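You operate a simulated robot arm through the tools that you are given. There is no shell and no other tool.

Carry out the task below with a simulated robot arm. There is one attempt and no reset: what you move stays moved.

## Task
Put things in order on the table top between the blocks. At the end: the orange filter stands where the purple knob cap stood; the teal float stands where the yellow block stood; the yellow block is on the brown closed carton (marked "75"); the purple knob cap stands where the teal float stood; whatever was shut is shut again. Leave all else as you found it, and nothing knocked over.
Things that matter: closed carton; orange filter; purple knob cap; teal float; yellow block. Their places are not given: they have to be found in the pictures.

The check looks at the end state, three seconds after you hand in, the way a careful person would. Anything else that was tipped, shoved, dropped, spilled or broken makes it a failure. Lids that push on must go on centred and level and be pressed home; caps that screw on are set level and turned clockwise until they are tight.

## Robot
A 6-joint arm with a two-finger parallel gripper, fixed in place. Base frame: the origin is at the foot of the arm, x ahead of it, y to its left, z up; the work surface is at about z = 0. Readings come in m, rad, newtons and seconds.
With the tool pointing down near the work surface it reaches from about 0.16 to 0.42 m from the base axis. Its first joint turns from -1.152 to 1.152 rad. Payload 1.57 kg.
The tool frame sits at the grasp point between the pads (the TCP): z along the fingers, y along the line on which they close. The tips reach 0.03 m beyond it. The gripper opens to 0.08 m. The fingers are 0.017 m wide and 0.012 m thick; the gripper's body (0.04 by 0.082 m) begins 0.08 m behind the TCP.
Orientation is that of the tool frame in the base frame, as a unit quaternion [x, y, z, w]. With the fingers straight down and closing along the base's y, the tool's x points along the base's -x, its y along +y and its z along -z.

## Interface
- The arm moves only by the tool move_arm. Its argument "moves" is one flat list of numbers, 7 for each row, row after row: the turn, a rotation vector about the tool's x, y, z in degrees, then the shift along the tool's x, y, z in cm, then the finger opening in cm, from 0 to 8. In form: [wx, wy, wz, x, y, z, claw, wx, wy, wz, x, y, z, claw, ...]. A call has 1 to 20 rows; each row is the pose to reach, as a shift and turn from the pose commanded when the call began, along the tool's axes at that moment. A row lasts 0.2 s, in which the tool goes at most 0.05 m and 0.15 rad; a call with a longer step from one row to the next is refused whole, and so is a gripper value outside its range. A pose out of reach is approached as far as the arm can. The call stops where the force on the tool passes 40 N (or 10 N more than at its start, if that is more) or the arm is blocked; 0.2 s more then pass. The fingers move at their own pace (about 0.153 m/s each) and stop on an object; they squeeze with about 36 N. The grip force told is the motor's: it shows also when the fingers shut on nothing. Time passes only in rows, and 0.2 s behind the last, so rows that repeat a pose let the fingers close. It gives the time, the measured TCP pose, the force on the tool (base axes), the opening and the grip force at its end, in the units of the frame above (readings bear some noise), with the torque about the TCP (base axes, N m) and any sound that the robot's microphone picked up.
- Cameras (640 x 400 px; columns grow to the right, rows downward): "scene" is fixed at [0.0501, -0.3308, 0.4194]; the picture's right is [0.82, -0.58, 0.00], its down [-0.35, -0.50, -0.79] and it looks along [0.45, 0.65, -0.61] (base axes); focal length 234 px, centre (320, 200). "wrist" rides on the gripper at [0.072, -0.007, -0.122] in the tool frame; the picture's right is [0.09, 1.00, 0.00], its down [-0.84, 0.08, -0.54] and it looks along [-0.54, 0.05, 0.84] (tool axes); focal length 238 px, centre (320, 200).
- capture(camera): a new picture of that camera. It takes no simulated time.
- point_at(camera, pixels): for up to 12 pixels [column, row] of the newest picture of that camera ("zoom" is the newest enlarged one), the place [x, y, z] in the base frame of the surface seen there, good to about 0.003 m. It takes no simulated time.
- close_up(camera, box): a new picture of the part [left, top, right, bottom] of that camera's present view, enlarged. It takes no simulated time.
- finish_job(): hands the job in; it is judged then, once.

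Open the gripper and draw the arm clear of the work before you hand the job in, unless the task says otherwise.

The tools are called after "Request:" as name(argument=value, ...) on one line, values as JSON. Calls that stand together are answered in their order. move_arm: Moves the arm, as the interface text tells. Its arguments: {"type":"object","properties":{"moves":{"type":"array"}},"required":["moves"]} The other tools are called the same way: capture (camera) takes a picture; point_at (camera, pixels) gives the place of the surface under pixels of a picture; close_up (camera, box) takes an enlarged picture of a part of a camera's view; finish_job () hands the job in.

At the start:

```text
time_s: 0.0
tcp_pos: [0.269, -0.0786, 0.2351]
tcp_rot: [0.001, 1.0, 0.0, 0.001]
ft_force: [0.4, -0.9, -0.7]
torque: [0.01, -0.02, 0.0]
opening: 0.0802
gripper_force: 0.1
```

scene: 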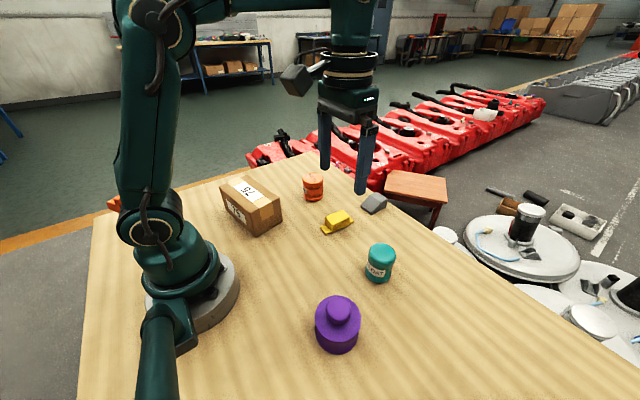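
wrist: 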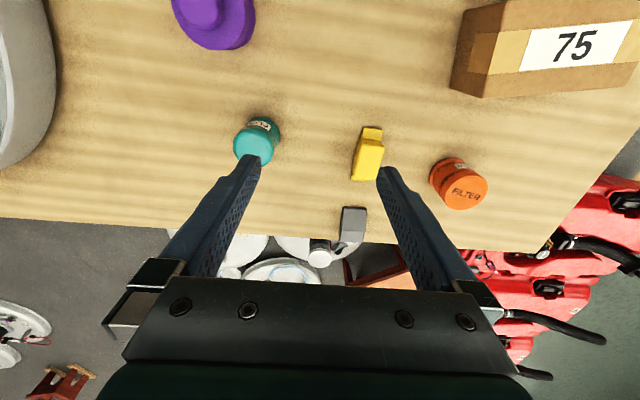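

The scene picture shows the purple knob cap near (338,325), teal float (380,263), yellow block (337,222), grey block (373,204), orange filter (313,187) and carton (252,205). I take close-ups to see each more exactly.

Request:
close_up(camera="scene", box=[210, 160, 410, 285])

Request:
close_up(camera="wrist", box=[160, 0, 640, 300])

```text
3.20 times, centred on (310, 222) of scene
```

zoom: 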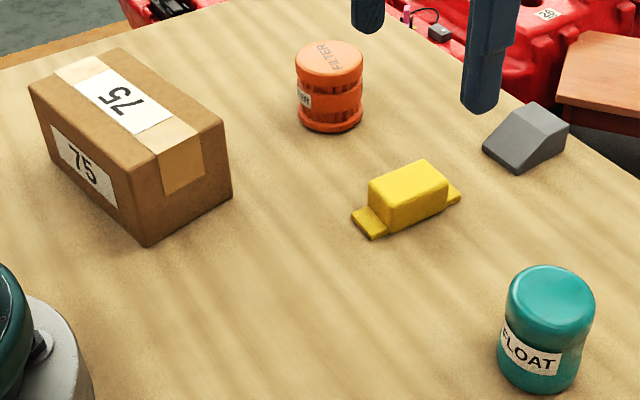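

```text
1.33 times, centred on (400, 150) of wrist
```

zoom: 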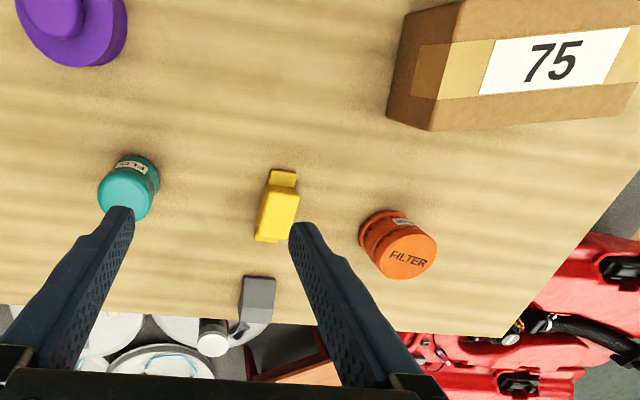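

The close-ups show the objects well: the yellow block has thin flanges at both ends. I measure points on the objects in the scene picture and in the wrist picture.

Request:
point_at(camera="scene", pixels=[[339, 305], [338, 318], [318, 325], [360, 325], [338, 350], [380, 248], [379, 282], [366, 262], [395, 262], [312, 179], [314, 198], [312, 174]])

Request:
point_at(camera="wrist", pixels=[[372, 130], [368, 155], [365, 178], [354, 178], [382, 150], [465, 190], [450, 165], [255, 148], [262, 125], [205, 15], [352, 225], [575, 45]])

Request:
close_up(camera="scene", box=[300, 190, 380, 240])

```text
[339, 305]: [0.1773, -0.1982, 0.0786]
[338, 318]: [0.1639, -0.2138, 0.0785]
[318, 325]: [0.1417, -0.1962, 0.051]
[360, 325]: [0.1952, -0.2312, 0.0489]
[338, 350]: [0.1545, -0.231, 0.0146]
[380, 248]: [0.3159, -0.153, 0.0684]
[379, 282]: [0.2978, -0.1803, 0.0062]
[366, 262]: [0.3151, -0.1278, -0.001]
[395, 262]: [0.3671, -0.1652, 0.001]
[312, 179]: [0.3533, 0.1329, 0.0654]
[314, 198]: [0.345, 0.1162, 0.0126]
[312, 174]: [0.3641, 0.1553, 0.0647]
```

```text
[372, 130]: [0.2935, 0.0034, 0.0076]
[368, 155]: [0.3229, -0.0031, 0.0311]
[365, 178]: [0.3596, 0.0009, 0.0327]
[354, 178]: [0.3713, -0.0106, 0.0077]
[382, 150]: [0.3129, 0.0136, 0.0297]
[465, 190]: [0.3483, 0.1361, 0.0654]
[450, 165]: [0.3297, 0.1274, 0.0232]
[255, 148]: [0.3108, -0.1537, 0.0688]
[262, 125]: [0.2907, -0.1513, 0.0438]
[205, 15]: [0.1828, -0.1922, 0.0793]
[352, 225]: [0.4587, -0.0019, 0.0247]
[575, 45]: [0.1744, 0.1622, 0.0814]
```

```text
8.00 times, centred on (340, 215) of scene
```

zoom: 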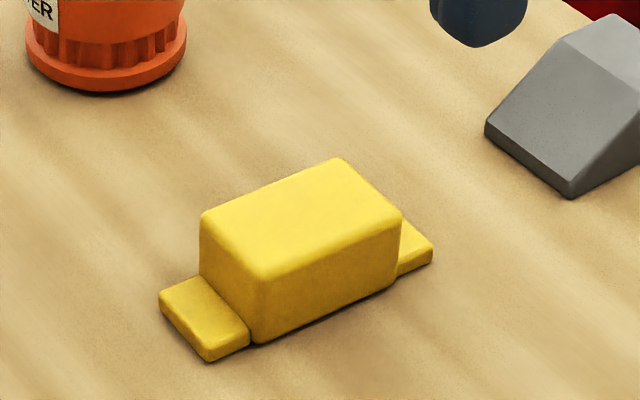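

The newest zoom shows the yellow block's top corners near (203,218), (335,160), (400,215), (265,275) and flange corners (160,292), (210,360), (433,250). I measure these.

Request:
point_at(camera="zoom", pixels=[[208, 218], [335, 163], [394, 213], [265, 270], [166, 293], [208, 352], [244, 332], [428, 247], [200, 285], [255, 340], [395, 283], [300, 215]])

Request:
close_up(camera="scene", box=[300, 280, 380, 360])

Request:
close_up(camera="wrist", box=[330, 110, 410, 190])

```text
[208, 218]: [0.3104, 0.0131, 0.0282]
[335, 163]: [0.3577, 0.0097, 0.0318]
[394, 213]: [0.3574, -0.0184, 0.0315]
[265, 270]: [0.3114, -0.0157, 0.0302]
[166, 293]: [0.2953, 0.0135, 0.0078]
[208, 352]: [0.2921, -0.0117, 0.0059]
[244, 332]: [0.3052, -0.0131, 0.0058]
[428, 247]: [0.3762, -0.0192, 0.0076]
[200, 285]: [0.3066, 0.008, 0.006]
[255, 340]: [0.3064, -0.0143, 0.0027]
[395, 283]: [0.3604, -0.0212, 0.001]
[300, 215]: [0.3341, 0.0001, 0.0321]
```

```text
5.00 times, centred on (340, 320) of scene
```

zoom: 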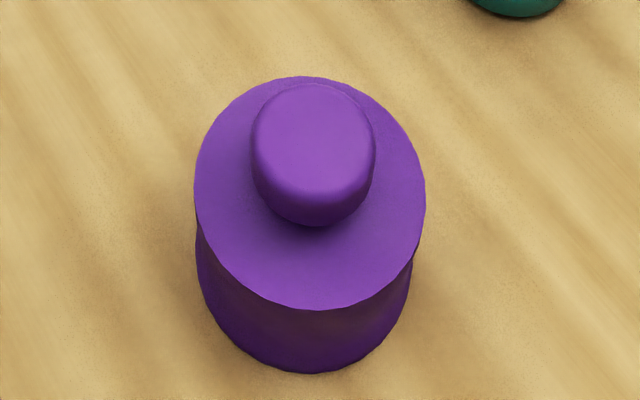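

```text
5.00 times, centred on (370, 150) of wrist
```

zoom: 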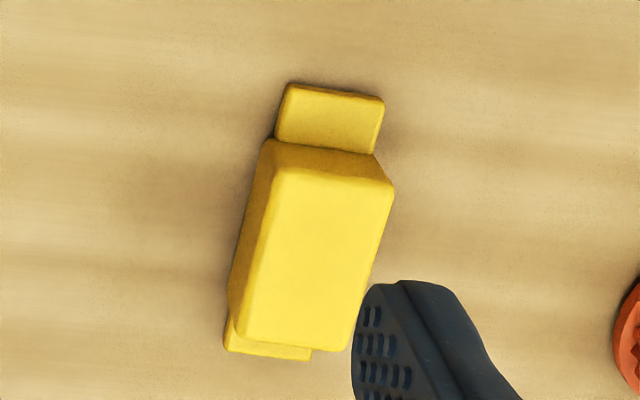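

The yellow block's body spans about x 0.308–0.360, y ±0.015, top at z≈0.032, turned about −4°. Next I measure the carton top corners in an enlarged scene view and refine the purple, teal and orange outlines.

Request:
close_up(camera="scene", box=[210, 165, 290, 240])

Request:
point_at(camera="scene", pixels=[[222, 188], [247, 178], [277, 197], [251, 213], [250, 196], [263, 234], [281, 219]])

```text
5.33 times, centred on (250, 202) of scene
```

zoom: 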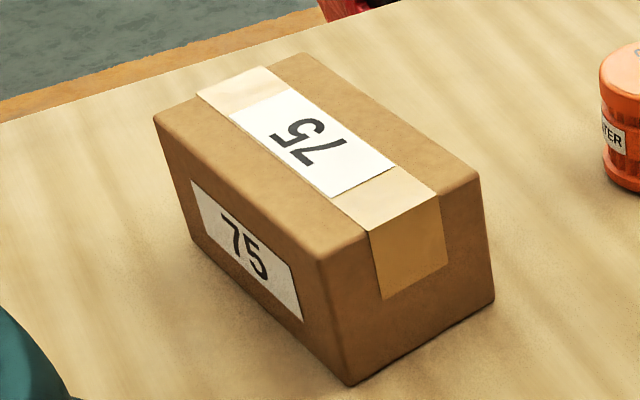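

```text
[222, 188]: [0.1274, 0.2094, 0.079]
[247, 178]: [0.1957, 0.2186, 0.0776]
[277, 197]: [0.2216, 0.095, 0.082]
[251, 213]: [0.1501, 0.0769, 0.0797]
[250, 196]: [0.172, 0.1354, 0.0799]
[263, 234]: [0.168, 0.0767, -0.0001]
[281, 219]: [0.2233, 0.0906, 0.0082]
```

The carton's top corners in the new zoom are near (155,118), (303,55), (478,178) and (320,252). I measure just inside these.

Request:
point_at(camera="zoom", pixels=[[163, 120], [303, 60], [470, 178], [322, 244], [316, 150], [240, 180], [395, 120], [235, 90], [400, 210], [350, 375], [490, 295], [195, 240]])

Request:
close_up(camera="scene", box=[340, 230, 420, 290])

```text
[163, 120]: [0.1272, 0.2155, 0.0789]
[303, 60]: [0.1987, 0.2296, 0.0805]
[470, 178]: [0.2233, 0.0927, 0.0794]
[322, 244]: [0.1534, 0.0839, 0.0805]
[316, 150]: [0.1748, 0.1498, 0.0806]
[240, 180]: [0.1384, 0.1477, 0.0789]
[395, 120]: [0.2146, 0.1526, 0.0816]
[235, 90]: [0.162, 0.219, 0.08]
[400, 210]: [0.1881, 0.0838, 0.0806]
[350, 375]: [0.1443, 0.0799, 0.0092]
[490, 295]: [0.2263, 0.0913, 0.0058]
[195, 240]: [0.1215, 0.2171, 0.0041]
```

```text
6.67 times, centred on (380, 260) of scene
```

zoom: 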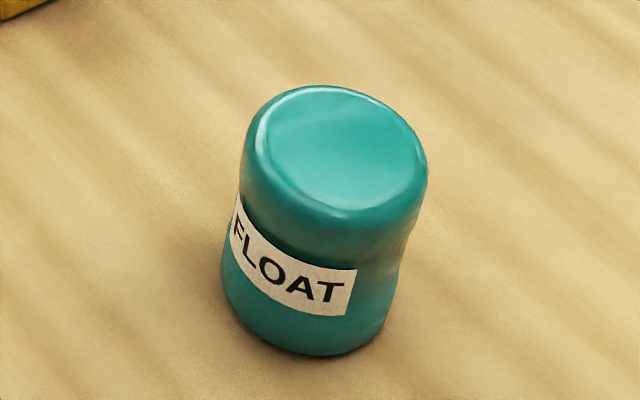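

The carton top is at z≈0.080, centred near (0.176, 0.155), turned about +10°. Moving order will be yellow → carton, teal → yellow's place, purple → teal's place, orange → purple's place; I now go above the yellow block with the gripper open for a better look.

Request:
move_arm(moves=[0, 0, 1, -1.6, 1.9, 2, 8, 0, 0, 2, -3.2, 3.8, 4, 8, 0, 0, 3, -4.8, 5.7, 7, 8, 0, 0, 4, -6.5, 7.56, 10, 8, 0, 0, 4, -6.5, 7.56, 10, 8])

Request:
capture(camera="wrist")

Request:
capture(camera="scene")

```text
time_s: 1.2
tcp_pos: [0.3342, -0.0024, 0.1339]
tcp_rot: [0.034, 0.999, 0.001, 0.001]
ft_force: [0.5, 0.4, -0.7]
torque: [0.04, -0.01, -0.01]
opening: 0.0799
gripper_force: 0.2
```

```text
taken
```

wrist: 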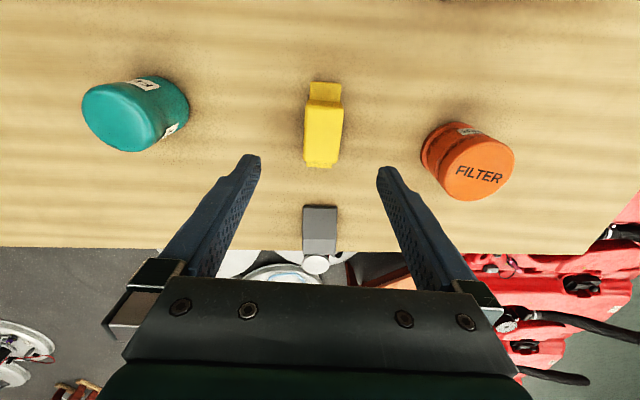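

```text
taken
```

scene: 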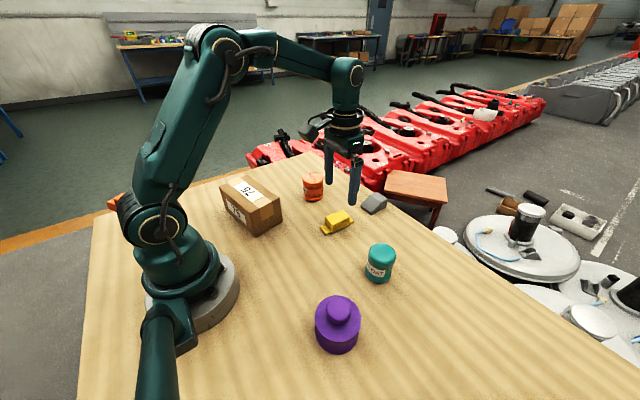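

The gripper now stands above the yellow block, seen at about (324,125) in the wrist picture between the fingers. I measure its edges here and enlarge the view.

Request:
close_up(camera="wrist", box=[280, 75, 370, 175])

Request:
point_at(camera="wrist", pixels=[[312, 84], [339, 85], [325, 84], [308, 105], [342, 107], [306, 157], [337, 160], [310, 166], [331, 166], [324, 130]])

```text
4.00 times, centred on (325, 125) of wrist
```

zoom: 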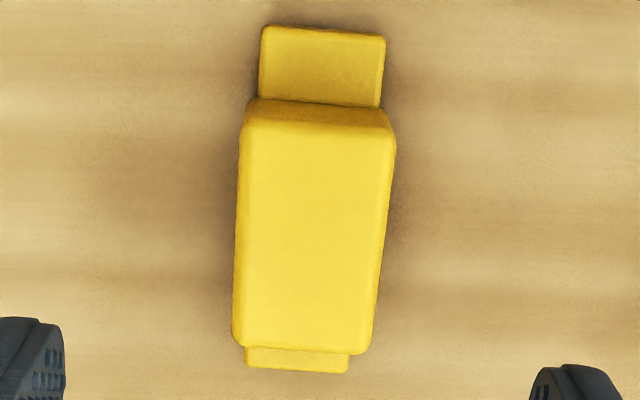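

```text
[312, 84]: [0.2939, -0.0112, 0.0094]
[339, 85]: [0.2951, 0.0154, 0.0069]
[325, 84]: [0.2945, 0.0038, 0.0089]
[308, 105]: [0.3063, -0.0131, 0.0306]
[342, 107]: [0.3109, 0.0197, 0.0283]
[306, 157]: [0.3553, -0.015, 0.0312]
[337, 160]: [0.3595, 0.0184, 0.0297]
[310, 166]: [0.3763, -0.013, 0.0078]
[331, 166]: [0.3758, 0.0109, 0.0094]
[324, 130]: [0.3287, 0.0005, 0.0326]
```

Ray geometry from the newest close-up puts the block centre at (0.334, −0.0005), axis −3°, body width about 0.034. I shift 2 mm along y, go down to TCP z≈0.037 and close.

Request:
move_arm(moves=[0, 0, 0, 0, 0.2, 2.5, 8, 0, 0, 0, 0, 0.2, 5, 8, 0, 0, 0, 0, 0.2, 7.5, 8, 0, 0, 0, 0, 0.2, 9.0, 8, 0, 0, 0, 0, 0.2, 9.7, 8, 0, 0, 0, 0, 0.2, 9.7, 8])

Request:
capture(camera="wrist")

Request:
capture(camera="scene")

```text
time_s: 2.6
tcp_pos: [0.3347, -0.0015, 0.0379]
tcp_rot: [0.035, 0.999, 0.002, 0.0]
ft_force: [0.3, 0.9, 0.1]
torque: [-0.01, 0.01, 0.01]
opening: 0.0798
gripper_force: 0.1
```

```text
taken
```

wrist: 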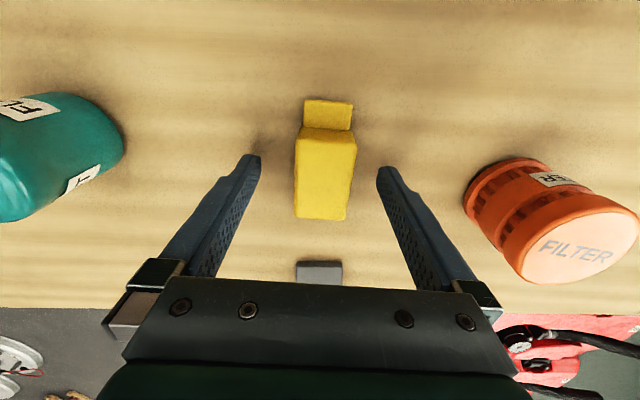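

```text
taken
```

scene: 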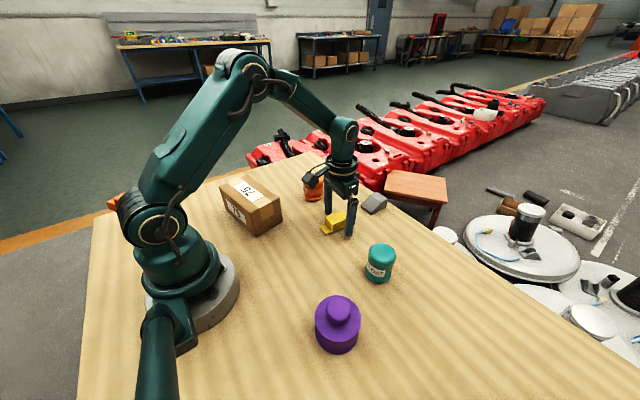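

The block sits between the pads (centre near (326,170) in the wrist picture, fingers at 250 and 388). I close the fingers on it.

Request:
move_arm(moves=[0, 0, 0, 0, 0.1, 0, 5, 0, 0, 0, 0, 0.1, 0, 4, 0, 0, 0, 0, 0.1, 0, 2.5, 0, 0, 0, 0, 0.1, 0, 2.5, 0, 0, 0, 0, 0.1, 0, 2.5])

Request:
capture(camera="wrist")

```text
time_s: 3.8
tcp_pos: [0.3349, -0.0001, 0.038]
tcp_rot: [0.034, 0.999, 0.001, 0.001]
ft_force: [1.2, 0.4, -0.5]
torque: [0.04, -0.04, 0.02]
opening: 0.0352
gripper_force: 36.1
```

```text
taken
```

wrist: 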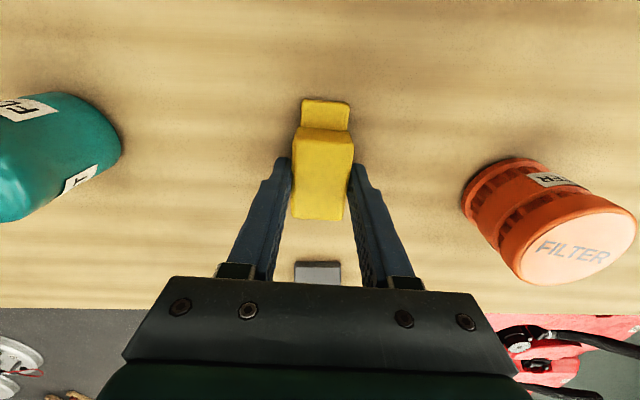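

The grip holds at opening 0.0352 with 36 N. I lift straight up slowly and check.

Request:
move_arm(moves=[0, 0, 0, 0, 0, -1, 2.5, 0, 0, 0, 0, 0, -3, 2.5, 0, 0, 0, 0, 0, -6, 2.5, 0, 0, 0, 0, 0, -9, 2.5, 0, 0, 0, 0, 0, -12, 2.5, 0, 0, 0, 0, 0, -15, 2.5, 0, 0, 0, 0, 0, -16, 2.5, 0, 0, 0, 0, 0, -16, 2.5])

Request:
capture(camera="wrist")

Request:
capture(camera="scene")

```text
time_s: 5.6
tcp_pos: [0.3336, 0.0013, 0.1946]
tcp_rot: [0.034, 0.999, 0.001, 0.001]
ft_force: [0.0, 0.0, -2.1]
torque: [-0.01, 0.0, 0.01]
opening: 0.0354
gripper_force: 36.2
```

```text
taken
```

wrist: 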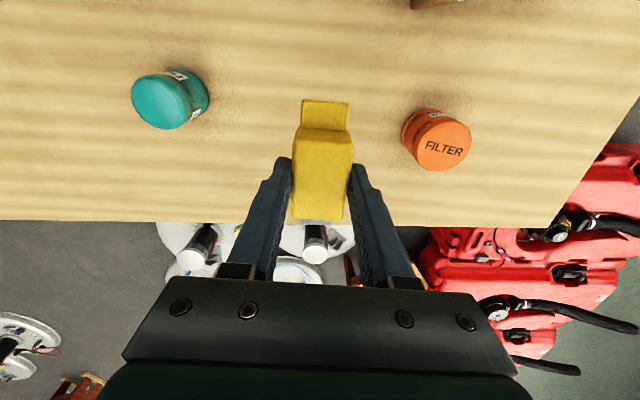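

```text
taken
```

scene: 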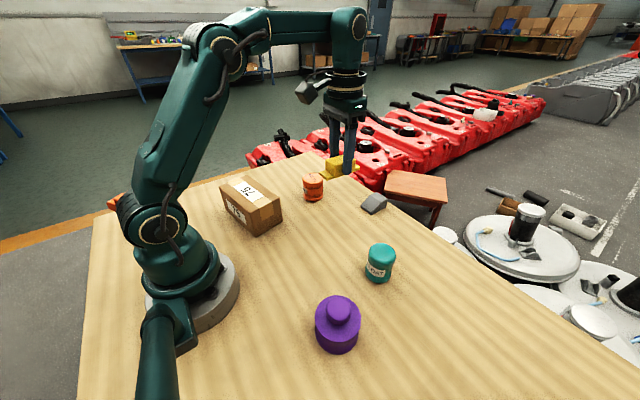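

The block is held level, clear of everything. I now swing it at constant height to above the carton centre (0.176, 0.155) while turning the yaw by about +104° so its long axis lies along the carton's length.

Request:
move_arm(moves=[0, 0, -7.46, 1.2, 1.02, 0, 2.5, 0, 0, -14.93, 2.4, 2.04, 0, 2.5, 0, 0, -22.39, 3.59, 3.06, 0, 2.5, 0, 0, -29.86, 4.79, 4.07, 0, 2.5, 0, 0, -37.32, 5.99, 5.09, 0, 2.5, 0, 0, -44.79, 7.19, 6.11, 0, 2.5, 0, 0, -52.25, 8.39, 7.13, 0, 2.5, 0, 0, -59.71, 9.58, 8.15, 0, 2.5, 0, 0, -67.18, 10.78, 9.17, 0, 2.5, 0, 0, -74.64, 11.98, 10.19, 0, 2.5, 0, 0, -82.11, 13.18, 11.2, 0, 2.5, 0, 0, -89.57, 14.37, 12.22, 0, 2.5, 0, 0, -97.04, 15.57, 13.24, 0, 2.5, 0, 0, -104.5, 16.77, 14.26, 0, 2.5, 0, 0, -104.5, 16.77, 14.26, 0, 2.5])

Request:
capture(camera="wrist")

Request:
capture(camera="scene")

```text
time_s: 8.8
tcp_pos: [0.1772, 0.1532, 0.197]
tcp_rot: [0.769, -0.639, -0.001, -0.001]
ft_force: [0.3, -0.3, -2.1]
torque: [0.0, -0.01, 0.01]
opening: 0.0353
gripper_force: 35.3
```

```text
taken
```

wrist: 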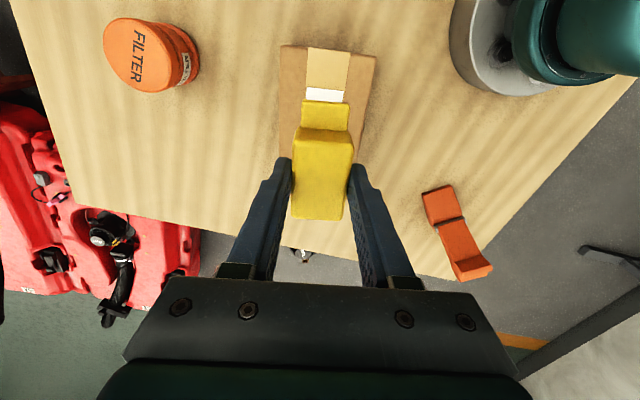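

```text
taken
```

scene: 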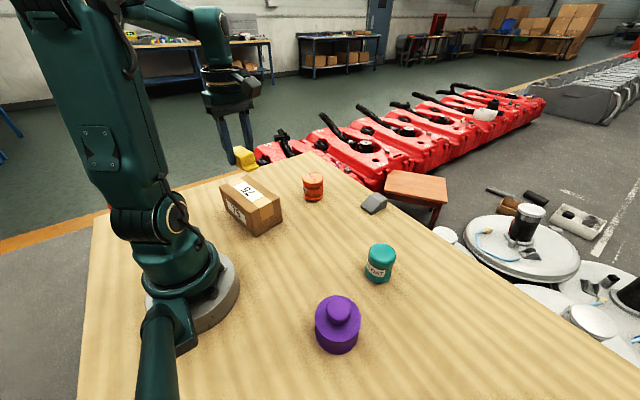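

The block hangs over the carton, whose near edge appears at (280,47)–(377,57) in the wrist picture. I check the carton edge positions before lowering.

Request:
point_at(camera="wrist", pixels=[[284, 50], [372, 60], [328, 55], [284, 100], [368, 100], [284, 140], [362, 150], [325, 94]])

Request:
close_up(camera="scene", box=[200, 130, 300, 240])

```text
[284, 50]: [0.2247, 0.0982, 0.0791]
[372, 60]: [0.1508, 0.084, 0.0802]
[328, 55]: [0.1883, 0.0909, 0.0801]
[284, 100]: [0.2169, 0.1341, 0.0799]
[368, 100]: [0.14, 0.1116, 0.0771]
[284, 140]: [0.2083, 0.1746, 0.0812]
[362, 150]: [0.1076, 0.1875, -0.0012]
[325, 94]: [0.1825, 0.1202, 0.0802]
```

```text
3.64 times, centred on (250, 185) of scene
```

zoom: 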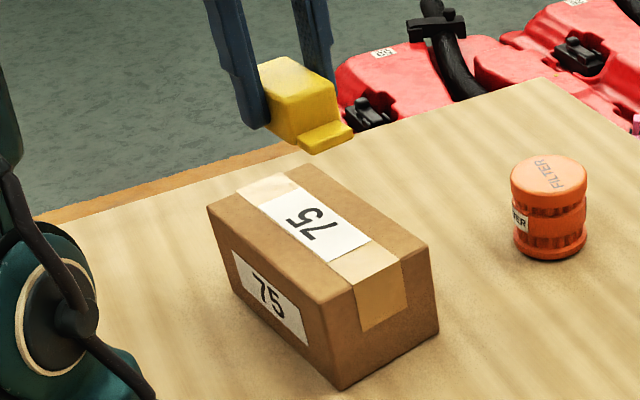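

The carton's centre line passes under the TCP, so I lower the block to about 2 mm above the carton top (contact expected at TCP z≈0.118).

Request:
move_arm(moves=[0, 0, 0, 0, 0, 2, 2.5, 0, 0, 0, 0, 0, 4, 2.5, 0, 0, 0, 0, 0, 6, 2.5, 0, 0, 0, 0, 0, 7, 2.5, 0, 0, 0, 0, 0, 7.5, 2.5, 0, 0, 0, 0, 0, 7.5, 2.5])

Request:
close_up(camera="scene", box=[200, 130, 300, 240])

```text
time_s: 10.2
tcp_pos: [0.1754, 0.1546, 0.1225]
tcp_rot: [0.769, -0.639, 0.001, -0.001]
ft_force: [0.0, -0.2, -2.0]
torque: [-0.03, 0.02, 0.01]
opening: 0.0352
gripper_force: 35.8
```

```text
3.64 times, centred on (250, 185) of scene
```

zoom: 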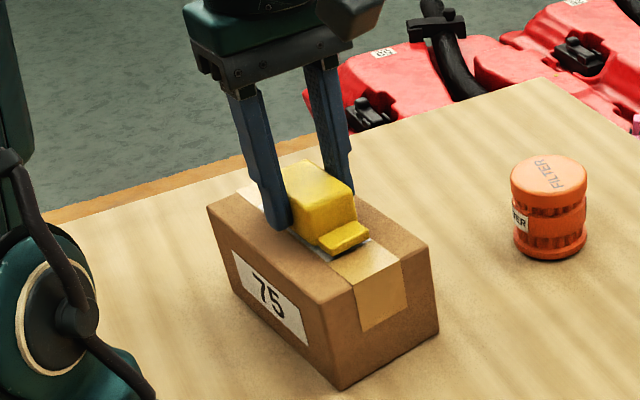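

The block hovers a few mm above the tape with no contact yet (force −2.0 N). I creep down in 1 mm steps and watch the force.

Request:
move_arm(moves=[0, 0, 0, 0, 0, 0.1, 2.5, 0, 0, 0, 0, 0, 0.2, 2.5, 0, 0, 0, 0, 0, 0.3, 2.5, 0, 0, 0, 0, 0, 0.3, 2.5])

```text
time_s: 11.2
tcp_pos: [0.1762, 0.1532, 0.1197]
tcp_rot: [0.769, -0.639, 0.001, 0.0]
ft_force: [-0.1, -0.5, -0.7]
torque: [0.0, 0.0, 0.0]
opening: 0.0353
gripper_force: 36.1
```

The z force has changed from −2.0 to −0.7 N, which may be the first touch; I creep one more mm in half-mm steps.

Request:
move_arm(moves=[0, 0, 0, 0, 0, 0.05, 2.5, 0, 0, 0, 0, 0, 0.1, 2.5, 0, 0, 0, 0, 0, 0.1, 2.5])

Request:
close_up(camera="scene", box=[230, 160, 280, 210])

```text
time_s: 12.0
tcp_pos: [0.1773, 0.154, 0.1181]
tcp_rot: [0.769, -0.64, 0.0, -0.002]
ft_force: [-1.2, -0.1, 4.1]
torque: [-0.11, 0.11, 0.02]
opening: 0.0355
gripper_force: 36.2
```

```text
8.00 times, centred on (255, 185) of scene
```

zoom: 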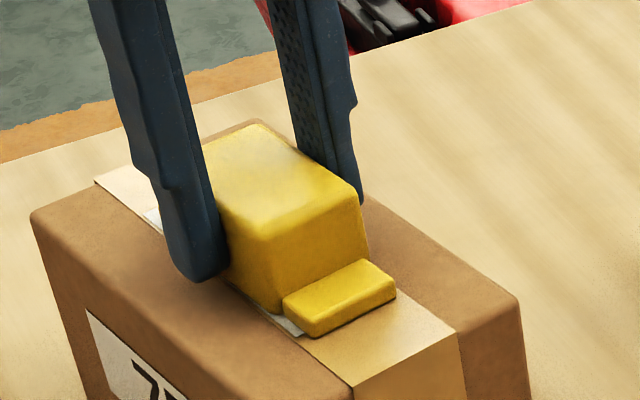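

Contact is confirmed (+4.1 N) and the block rests flat on the tape. I open the fingers and rise straight up.

Request:
move_arm(moves=[0, 0, 0, 0, 0, 0, 4, 0, 0, 0, 0, 0, 0, 5, 0, 0, 0, 0, 0, 0, 7, 0, 0, 0, 0, 0, 0, 7, 0, 0, 0, 0, 0, -1, 7, 0, 0, 0, 0, 0, -3, 7, 0, 0, 0, 0, 0, -6, 7, 0, 0, 0, 0, 0, -9, 7, 0, 0, 0, 0, 0, -9, 7])

Request:
capture(camera="wrist")

Request:
close_up(camera="scene", box=[200, 150, 300, 240])

```text
time_s: 14.0
tcp_pos: [0.1759, 0.1557, 0.209]
tcp_rot: [0.769, -0.639, 0.0, -0.002]
ft_force: [0.2, -0.4, -0.1]
torque: [0.0, -0.01, 0.01]
opening: 0.0701
gripper_force: 0.1
```

```text
taken
```

wrist: 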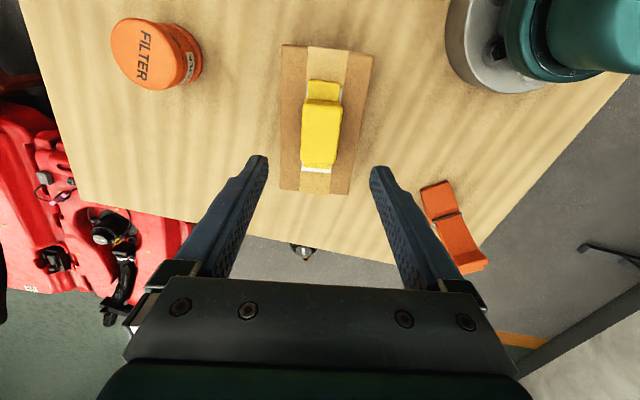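

```text
4.44 times, centred on (250, 195) of scene
```

zoom: 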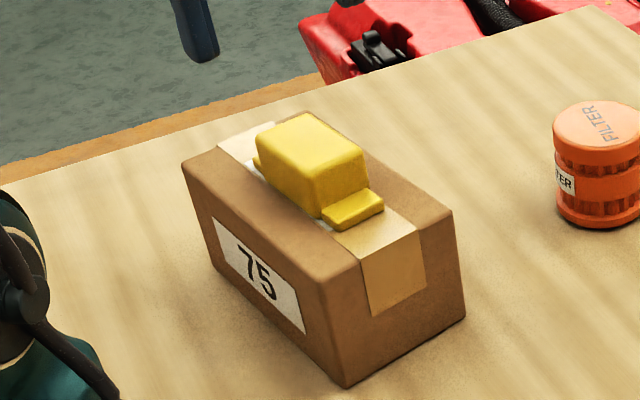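

The yellow block sits flat and centred on the carton. Now I swing back at the same height to above the teal float near (0.31, −0.155), turning the yaw back to 0.

Request:
move_arm(moves=[0, 0, 7.18, 2.36, -0.53, 0, 8, 0, 0, 14.36, 4.72, -1.07, 0, 8, 0, 0, 21.54, 7.07, -1.6, 0, 8, 0, 0, 28.71, 9.43, -2.13, 0, 8, 0, 0, 35.89, 11.79, -2.67, 0, 8, 0, 0, 43.07, 14.15, -3.2, 0, 8, 0, 0, 50.25, 16.5, -3.74, 0, 8, 0, 0, 57.43, 18.86, -4.27, 0, 8, 0, 0, 64.61, 21.22, -4.8, 0, 8, 0, 0, 71.79, 23.58, -5.34, 0, 8, 0, 0, 78.96, 25.94, -5.87, 0, 8, 0, 0, 86.14, 28.29, -6.4, 0, 8, 0, 0, 93.32, 30.65, -6.94, 0, 8, 0, 0, 100.5, 33.01, -7.47, 0, 8, 0, 0, 100.5, 33.01, -7.47, 0, 8])

Request:
capture(camera="wrist")

Request:
capture(camera="scene")

```text
time_s: 17.2
tcp_pos: [0.3114, -0.1559, 0.2079]
tcp_rot: [0.0, 1.0, 0.001, 0.0]
ft_force: [-0.2, 0.3, -0.2]
torque: [-0.01, -0.03, 0.01]
opening: 0.0801
gripper_force: 0.1
```

```text
taken
```

wrist: 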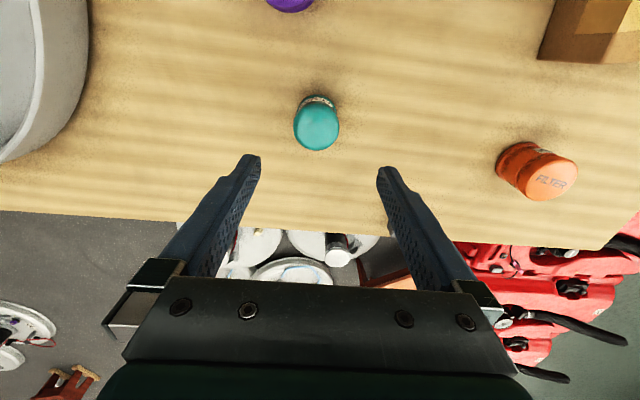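

```text
taken
```

scene: 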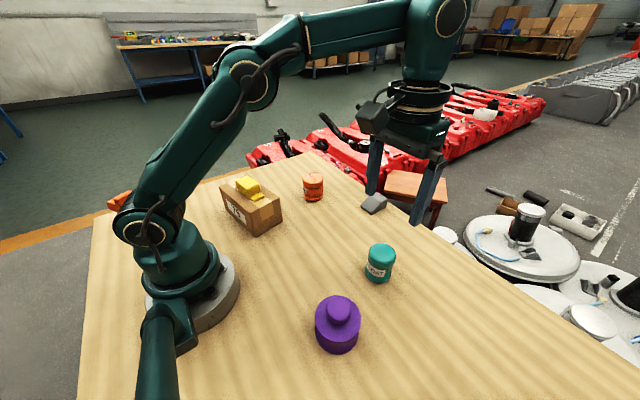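

The teal float appears at (317,122) in the wrist picture. I enlarge it to locate its top disc and base outline exactly.

Request:
close_up(camera="wrist", box=[277, 85, 357, 160])

Request:
point_at(camera="wrist", pixels=[[317, 128], [300, 128], [334, 128], [317, 112], [317, 145], [317, 98]])

```text
5.33 times, centred on (317, 122) of wrist
```

zoom: 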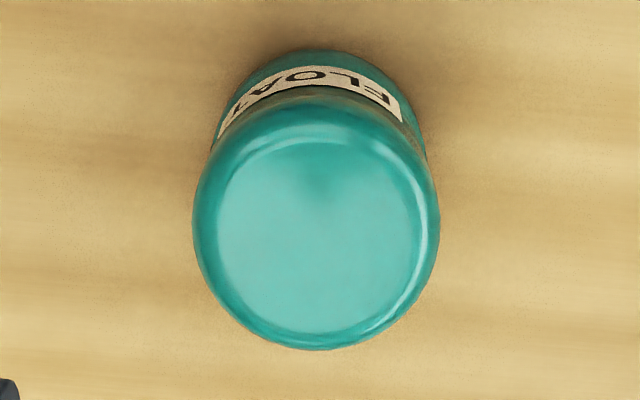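

```text
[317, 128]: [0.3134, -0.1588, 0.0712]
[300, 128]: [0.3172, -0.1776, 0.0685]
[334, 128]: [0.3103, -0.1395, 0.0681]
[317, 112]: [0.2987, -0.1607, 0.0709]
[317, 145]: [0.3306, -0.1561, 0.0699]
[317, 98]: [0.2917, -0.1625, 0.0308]
```

The float's top centre is at about (0.314, −0.1595), diameter ~0.051, height ~0.070. I centre over it and descend to TCP z≈0.045.

Request:
move_arm(moves=[0, 0, 0, -0.26, -0.36, 3, 8, 0, 0, 0, -0.26, -0.36, 6, 8, 0, 0, 0, -0.26, -0.36, 9, 8, 0, 0, 0, -0.26, -0.36, 9, 8])

Request:
capture(camera="wrist")

Request:
capture(camera="scene")

```text
time_s: 18.2
tcp_pos: [0.3139, -0.162, 0.1155]
tcp_rot: [-0.001, 1.0, 0.0, 0.001]
ft_force: [-0.5, 0.0, -0.6]
torque: [-0.04, -0.01, 0.01]
opening: 0.0801
gripper_force: 0.0
```

```text
taken
```

wrist: 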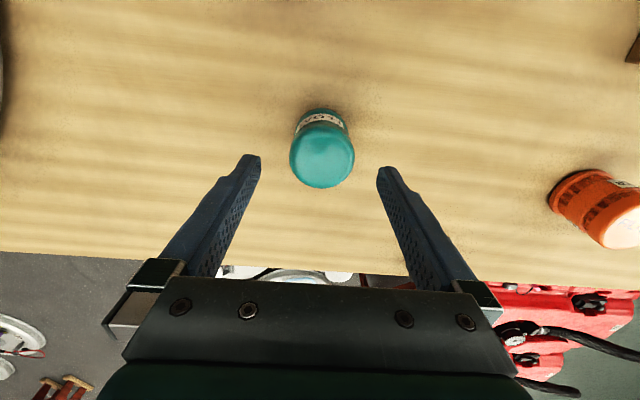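

```text
taken
```

scene: 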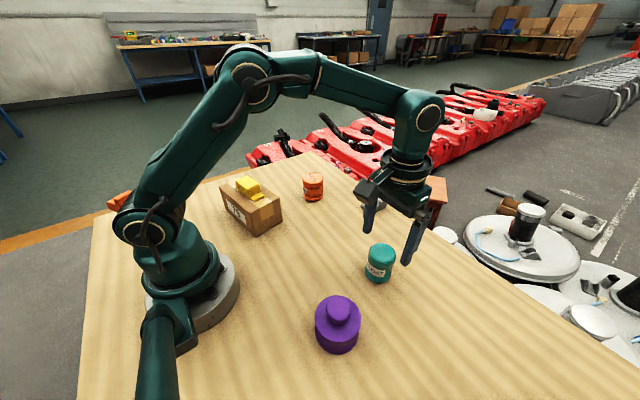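

The float's top centre now sits at about (323,158), within 2 mm of the midline between the fingers. I continue down to TCP z≈0.045 with a small y correction.

Request:
move_arm(moves=[0, 0, 0, 0.05, 0.1, 2, 8, 0, 0, 0, 0.1, 0.15, 4, 8, 0, 0, 0, 0.1, 0.15, 6, 8, 0, 0, 0, 0.1, 0.15, 7, 8, 0, 0, 0, 0.1, 0.15, 7, 8])

Request:
capture(camera="wrist")

Request:
close_up(camera="scene", box=[320, 200, 440, 300])

```text
time_s: 19.4
tcp_pos: [0.3115, -0.158, 0.0482]
tcp_rot: [0.0, 1.0, 0.001, 0.0]
ft_force: [-0.6, 0.0, 0.2]
torque: [0.03, 0.0, 0.04]
opening: 0.08
gripper_force: 0.1
```

```text
taken
```

wrist: 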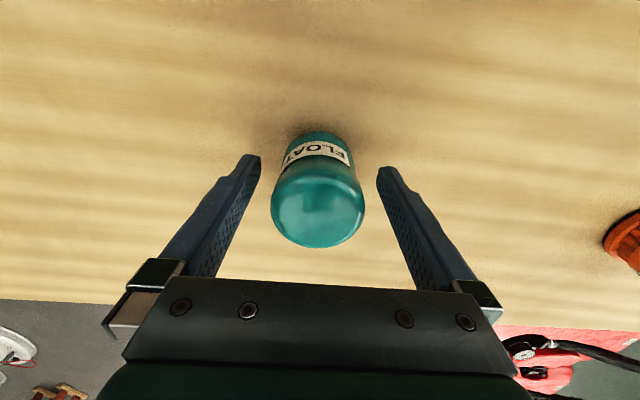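

```text
4.00 times, centred on (380, 250) of scene
```

zoom: 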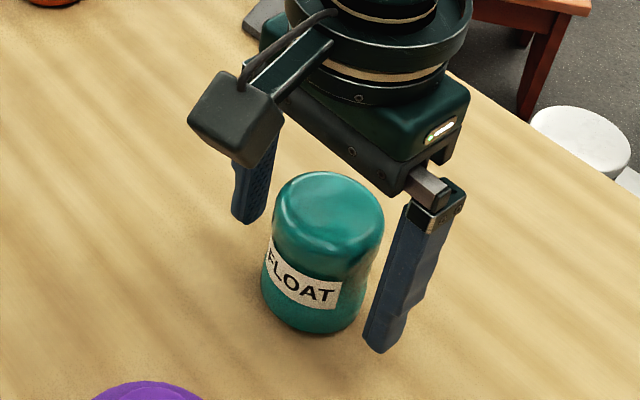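

The float is centred between the open fingers (top near (318,205)). I close the fingers gradually.

Request:
move_arm(moves=[0, 0, 0, 0, -0.1, 0.2, 7, 0, 0, 0, 0, -0.1, 0.2, 6, 0, 0, 0, 0, -0.1, 0.2, 5.4, 0, 0, 0, 0, -0.1, 0.2, 4, 0, 0, 0, 0, -0.1, 0.2, 4, 0, 0, 0, 0, -0.1, 0.2, 4])

Request:
capture(camera="wrist")

Request:
close_up(camera="scene", box=[320, 200, 440, 300])

```text
time_s: 20.8
tcp_pos: [0.3123, -0.1596, 0.0445]
tcp_rot: [0.0, 1.0, 0.0, 0.002]
ft_force: [-0.4, 0.3, -0.4]
torque: [0.02, 0.01, 0.0]
opening: 0.0495
gripper_force: 36.3
```

```text
taken
```

wrist: 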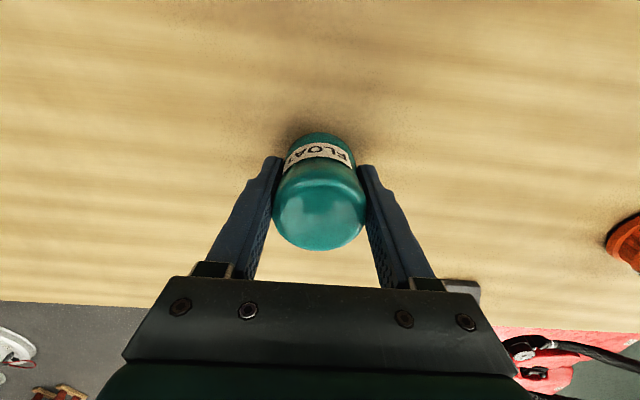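

```text
4.00 times, centred on (380, 250) of scene
```

zoom: 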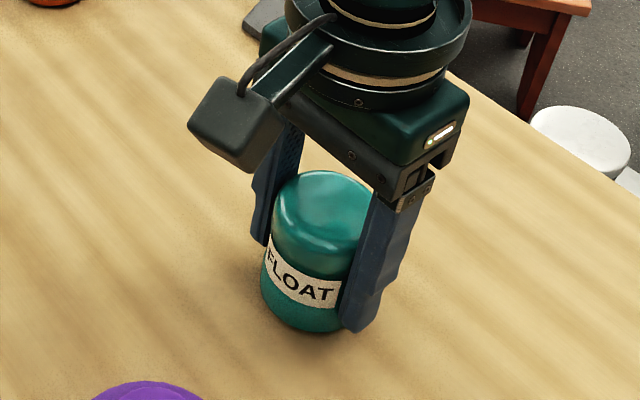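

Grip is firm at 0.0495 opening and the float stands upright. I lift it straight up 12 cm.

Request:
move_arm(moves=[0, 0, 0, 0, 0, -1, 4, 0, 0, 0, 0, 0, -3, 4, 0, 0, 0, 0, 0, -6, 4, 0, 0, 0, 0, 0, -9, 4, 0, 0, 0, 0, 0, -12, 4, 0, 0, 0, 0, 0, -12, 4])

Request:
capture(camera="scene")

```text
time_s: 22.2
tcp_pos: [0.312, -0.1604, 0.1664]
tcp_rot: [0.001, 1.0, 0.002, 0.001]
ft_force: [0.0, -0.1, -0.8]
torque: [0.02, 0.01, -0.01]
opening: 0.0494
gripper_force: 35.8
```

```text
taken
```

scene: 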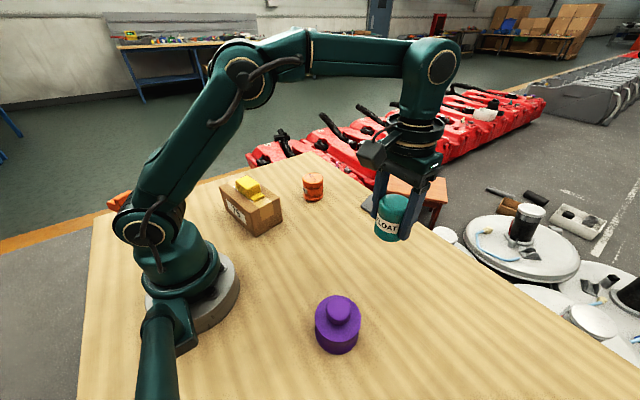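

The float is held and clear. I carry it at this height to above the yellow block's old place, (0.334, 0.000).

Request:
move_arm(moves=[0, 0, 0, -0.4, 3, 0, 4, 0, 0, 0, -0.9, 6.5, 0, 4, 0, 0, 0, -1.3, 10, 0, 4, 0, 0, 0, -1.8, 13.5, 0, 4, 0, 0, 0, -2.15, 15.9, 0, 4, 0, 0, 0, -2.15, 15.9, 0, 4, 0, 0, 0, -2.15, 15.9, 0, 4])

Request:
capture(camera="wrist")

Request:
capture(camera="scene")

```text
time_s: 23.8
tcp_pos: [0.3335, -0.0019, 0.1665]
tcp_rot: [0.0, 1.0, 0.001, 0.001]
ft_force: [-0.2, -0.6, -0.7]
torque: [0.02, 0.0, -0.02]
opening: 0.0498
gripper_force: 36.3
```

```text
taken
```

wrist: 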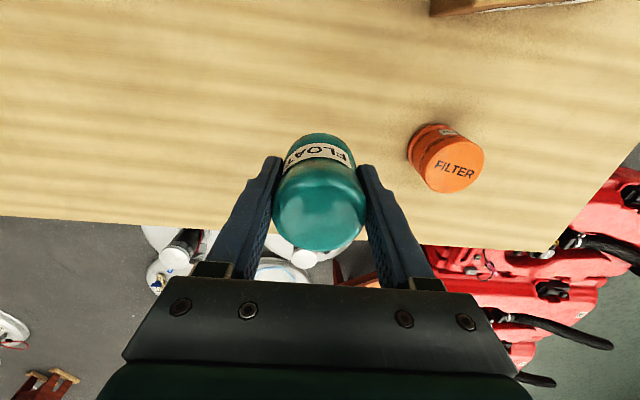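

```text
taken
```

scene: 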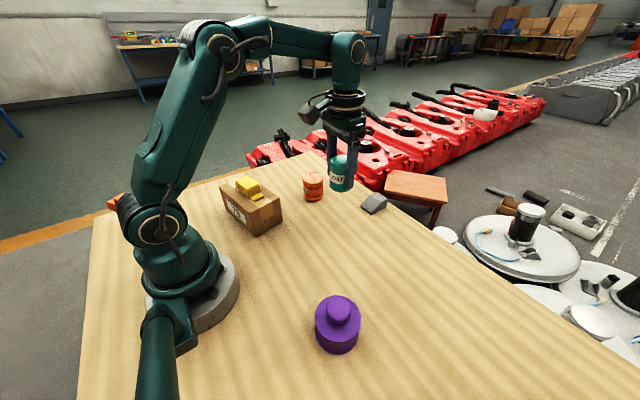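

The TCP is at (0.3335, −0.002). I lower to 3 mm above the table contact height (11.7 cm of the 12 cm lift), with a 1 mm y correction.

Request:
move_arm(moves=[0, 0, 0, 0, 0.1, 3, 4, 0, 0, 0, 0, 0.1, 6, 4, 0, 0, 0, 0, 0.1, 9, 4, 0, 0, 0, 0, 0.1, 11, 4, 0, 0, 0, 0, 0.1, 11.7, 4, 0, 0, 0, 0, 0.1, 11.7, 4])

Request:
close_up(camera="scene", box=[290, 160, 400, 250])

```text
time_s: 25.2
tcp_pos: [0.3312, -0.0003, 0.048]
tcp_rot: [0.0, 1.0, 0.001, 0.001]
ft_force: [0.6, -0.5, -0.7]
torque: [-0.01, 0.03, -0.02]
opening: 0.0493
gripper_force: 36.1
```

```text
4.44 times, centred on (345, 205) of scene
```

zoom: 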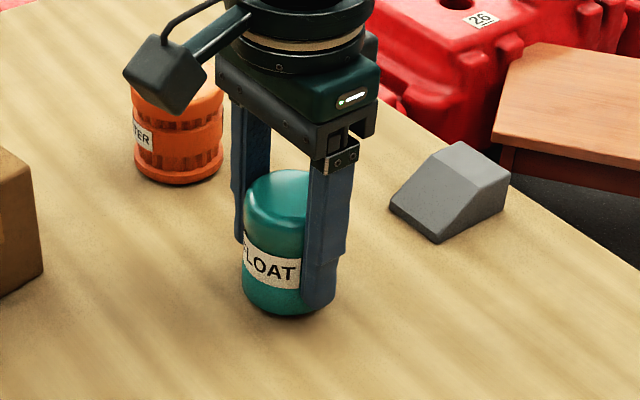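

The float is just above the table with no contact force. I creep down in 1 mm steps until touch.

Request:
move_arm(moves=[0, 0, 0, 0, 0, 0.1, 4, 0, 0, 0, 0, 0, 0.2, 4, 0, 0, 0, 0, 0, 0.3, 4, 0, 0, 0, 0, 0, 0.3, 4])

```text
time_s: 26.2
tcp_pos: [0.3314, -0.0002, 0.0456]
tcp_rot: [0.001, 1.0, 0.001, 0.001]
ft_force: [0.2, -0.4, 2.7]
torque: [-0.06, 0.07, -0.04]
opening: 0.0495
gripper_force: 36.0
```

Contact shows +2.7 N and the float stands on the table within ~2 mm of the target. I open the fingers and rise straight up.

Request:
move_arm(moves=[0, 0, 0, 0, 0, 0, 5.5, 0, 0, 0, 0, 0, 0, 6.5, 0, 0, 0, 0, 0, 0, 8, 0, 0, 0, 0, 0, 0, 8, 0, 0, 0, 0, 0, -1, 8, 0, 0, 0, 0, 0, -3, 8, 0, 0, 0, 0, 0, -6, 8, 0, 0, 0, 0, 0, -9, 8, 0, 0, 0, 0, 0, -12, 8, 0, 0, 0, 0, 0, -15, 8, 0, 0, 0, 0, 0, -15, 8])

Request:
capture(camera="wrist")

Request:
capture(camera="scene")

```text
time_s: 28.6
tcp_pos: [0.3313, 0.0007, 0.199]
tcp_rot: [0.0, 1.0, 0.001, 0.0]
ft_force: [0.2, 0.2, -0.5]
torque: [0.0, -0.01, 0.0]
opening: 0.0802
gripper_force: 0.1
```

```text
taken
```

wrist: 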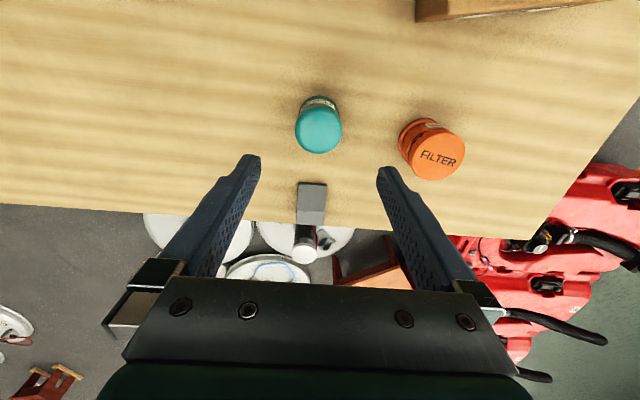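

```text
taken
```

scene: 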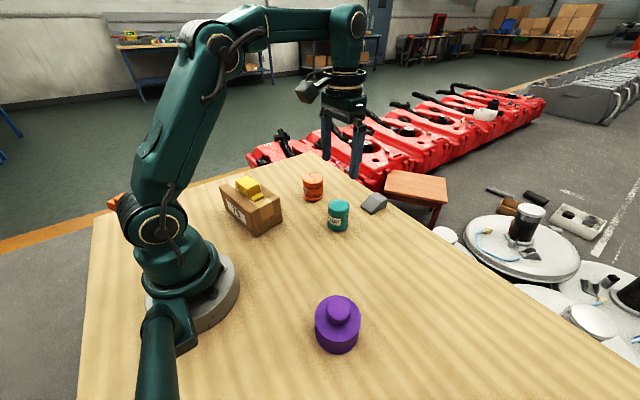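

The teal float stands upright at (319,125) in the wrist picture and (338,214) in the scene. I check its position and also measure the orange filter from here.

Request:
point_at(camera="wrist", pixels=[[320, 132], [302, 132], [338, 132], [320, 115], [320, 148], [440, 158], [424, 158], [460, 155], [440, 142], [438, 176]])

Request:
close_up(camera="scene", box=[300, 165, 380, 240])

Request:
close_up(camera="wrist", box=[280, 80, 480, 190])

```text
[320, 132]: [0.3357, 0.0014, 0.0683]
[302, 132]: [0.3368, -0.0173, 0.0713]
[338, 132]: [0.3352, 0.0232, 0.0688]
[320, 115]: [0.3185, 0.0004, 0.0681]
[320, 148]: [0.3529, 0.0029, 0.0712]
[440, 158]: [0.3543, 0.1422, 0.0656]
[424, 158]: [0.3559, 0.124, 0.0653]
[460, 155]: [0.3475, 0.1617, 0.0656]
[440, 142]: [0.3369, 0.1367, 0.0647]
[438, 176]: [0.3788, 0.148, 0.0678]
```

```text
5.33 times, centred on (340, 202) of scene
```

zoom: 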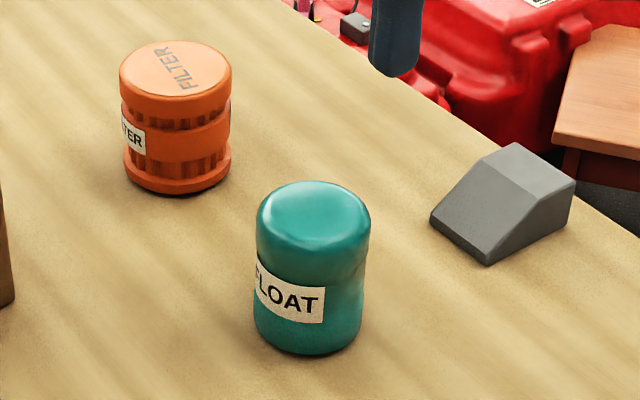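

```text
3.20 times, centred on (380, 135) of wrist
```

zoom: 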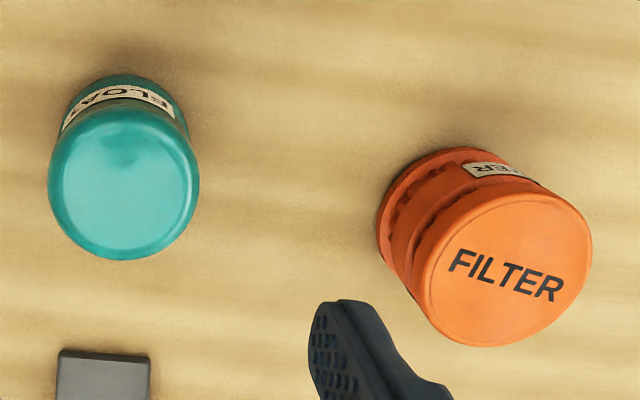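

The teal float is at ≈(0.335, 0.002), matching the yellow's old centre within about 2 mm. Next I move at height 0.20 to above the purple knob cap near (0.175, −0.205), yaw −40°.

Request:
move_arm(moves=[0, 0, 5, 1.96, -2.57, 0, 8, 0, 0, 10, 3.93, -5.14, 0, 8, 0, 0, 15, 5.89, -7.71, 0, 8, 0, 0, 20, 7.85, -10.28, 0, 8, 0, 0, 25, 9.81, -12.84, 0, 8, 0, 0, 30, 11.78, -15.41, 0, 8, 0, 0, 35, 13.74, -17.98, 0, 8, 0, 0, 40, 15.7, -20.55, 0, 8, 0, 0, 40, 15.7, -20.55, 0, 8, 0, 0, 40, 15.7, -20.55, 0, 8])

Request:
capture(camera="wrist")

Request:
capture(camera="scene")

```text
time_s: 30.8
tcp_pos: [0.1753, -0.207, 0.1964]
tcp_rot: [0.342, 0.94, 0.0, 0.0]
ft_force: [0.7, -0.1, 0.0]
torque: [0.0, 0.02, -0.01]
opening: 0.0801
gripper_force: 0.0
```

```text
taken
```

wrist: 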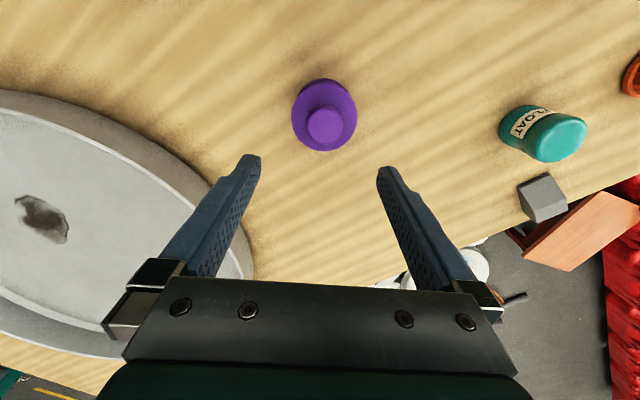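

```text
taken
```

scene: 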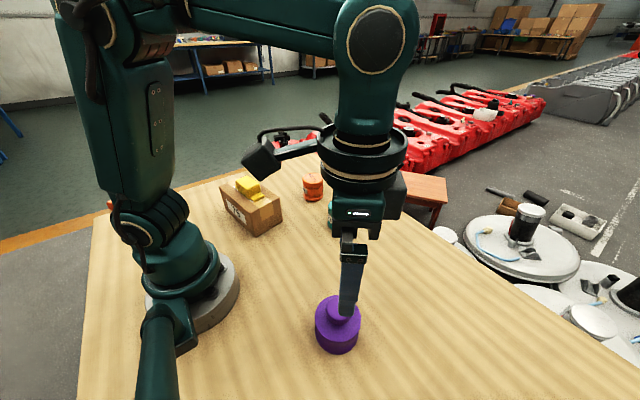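

The purple cap shows at (324,115) with its knob top at about (325,126) in the wrist picture. I enlarge it to find centres and heights.

Request:
close_up(camera="wrist", box=[280, 70, 370, 160])

Request:
point_at(camera="wrist", pixels=[[325, 126], [312, 126], [338, 126], [325, 113], [325, 138], [297, 112], [353, 112], [325, 90], [325, 148], [325, 100]])

```text
4.44 times, centred on (325, 115) of wrist
```

zoom: 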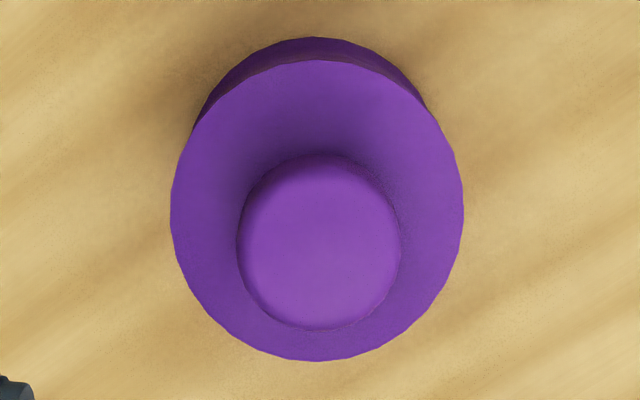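

```text
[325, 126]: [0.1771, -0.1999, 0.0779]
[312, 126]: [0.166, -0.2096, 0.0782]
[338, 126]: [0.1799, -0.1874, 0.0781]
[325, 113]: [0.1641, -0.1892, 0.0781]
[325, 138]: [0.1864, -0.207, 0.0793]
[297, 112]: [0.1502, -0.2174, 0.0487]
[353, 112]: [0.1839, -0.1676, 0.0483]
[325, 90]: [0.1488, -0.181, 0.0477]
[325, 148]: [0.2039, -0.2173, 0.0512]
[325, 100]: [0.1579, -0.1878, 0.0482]
```

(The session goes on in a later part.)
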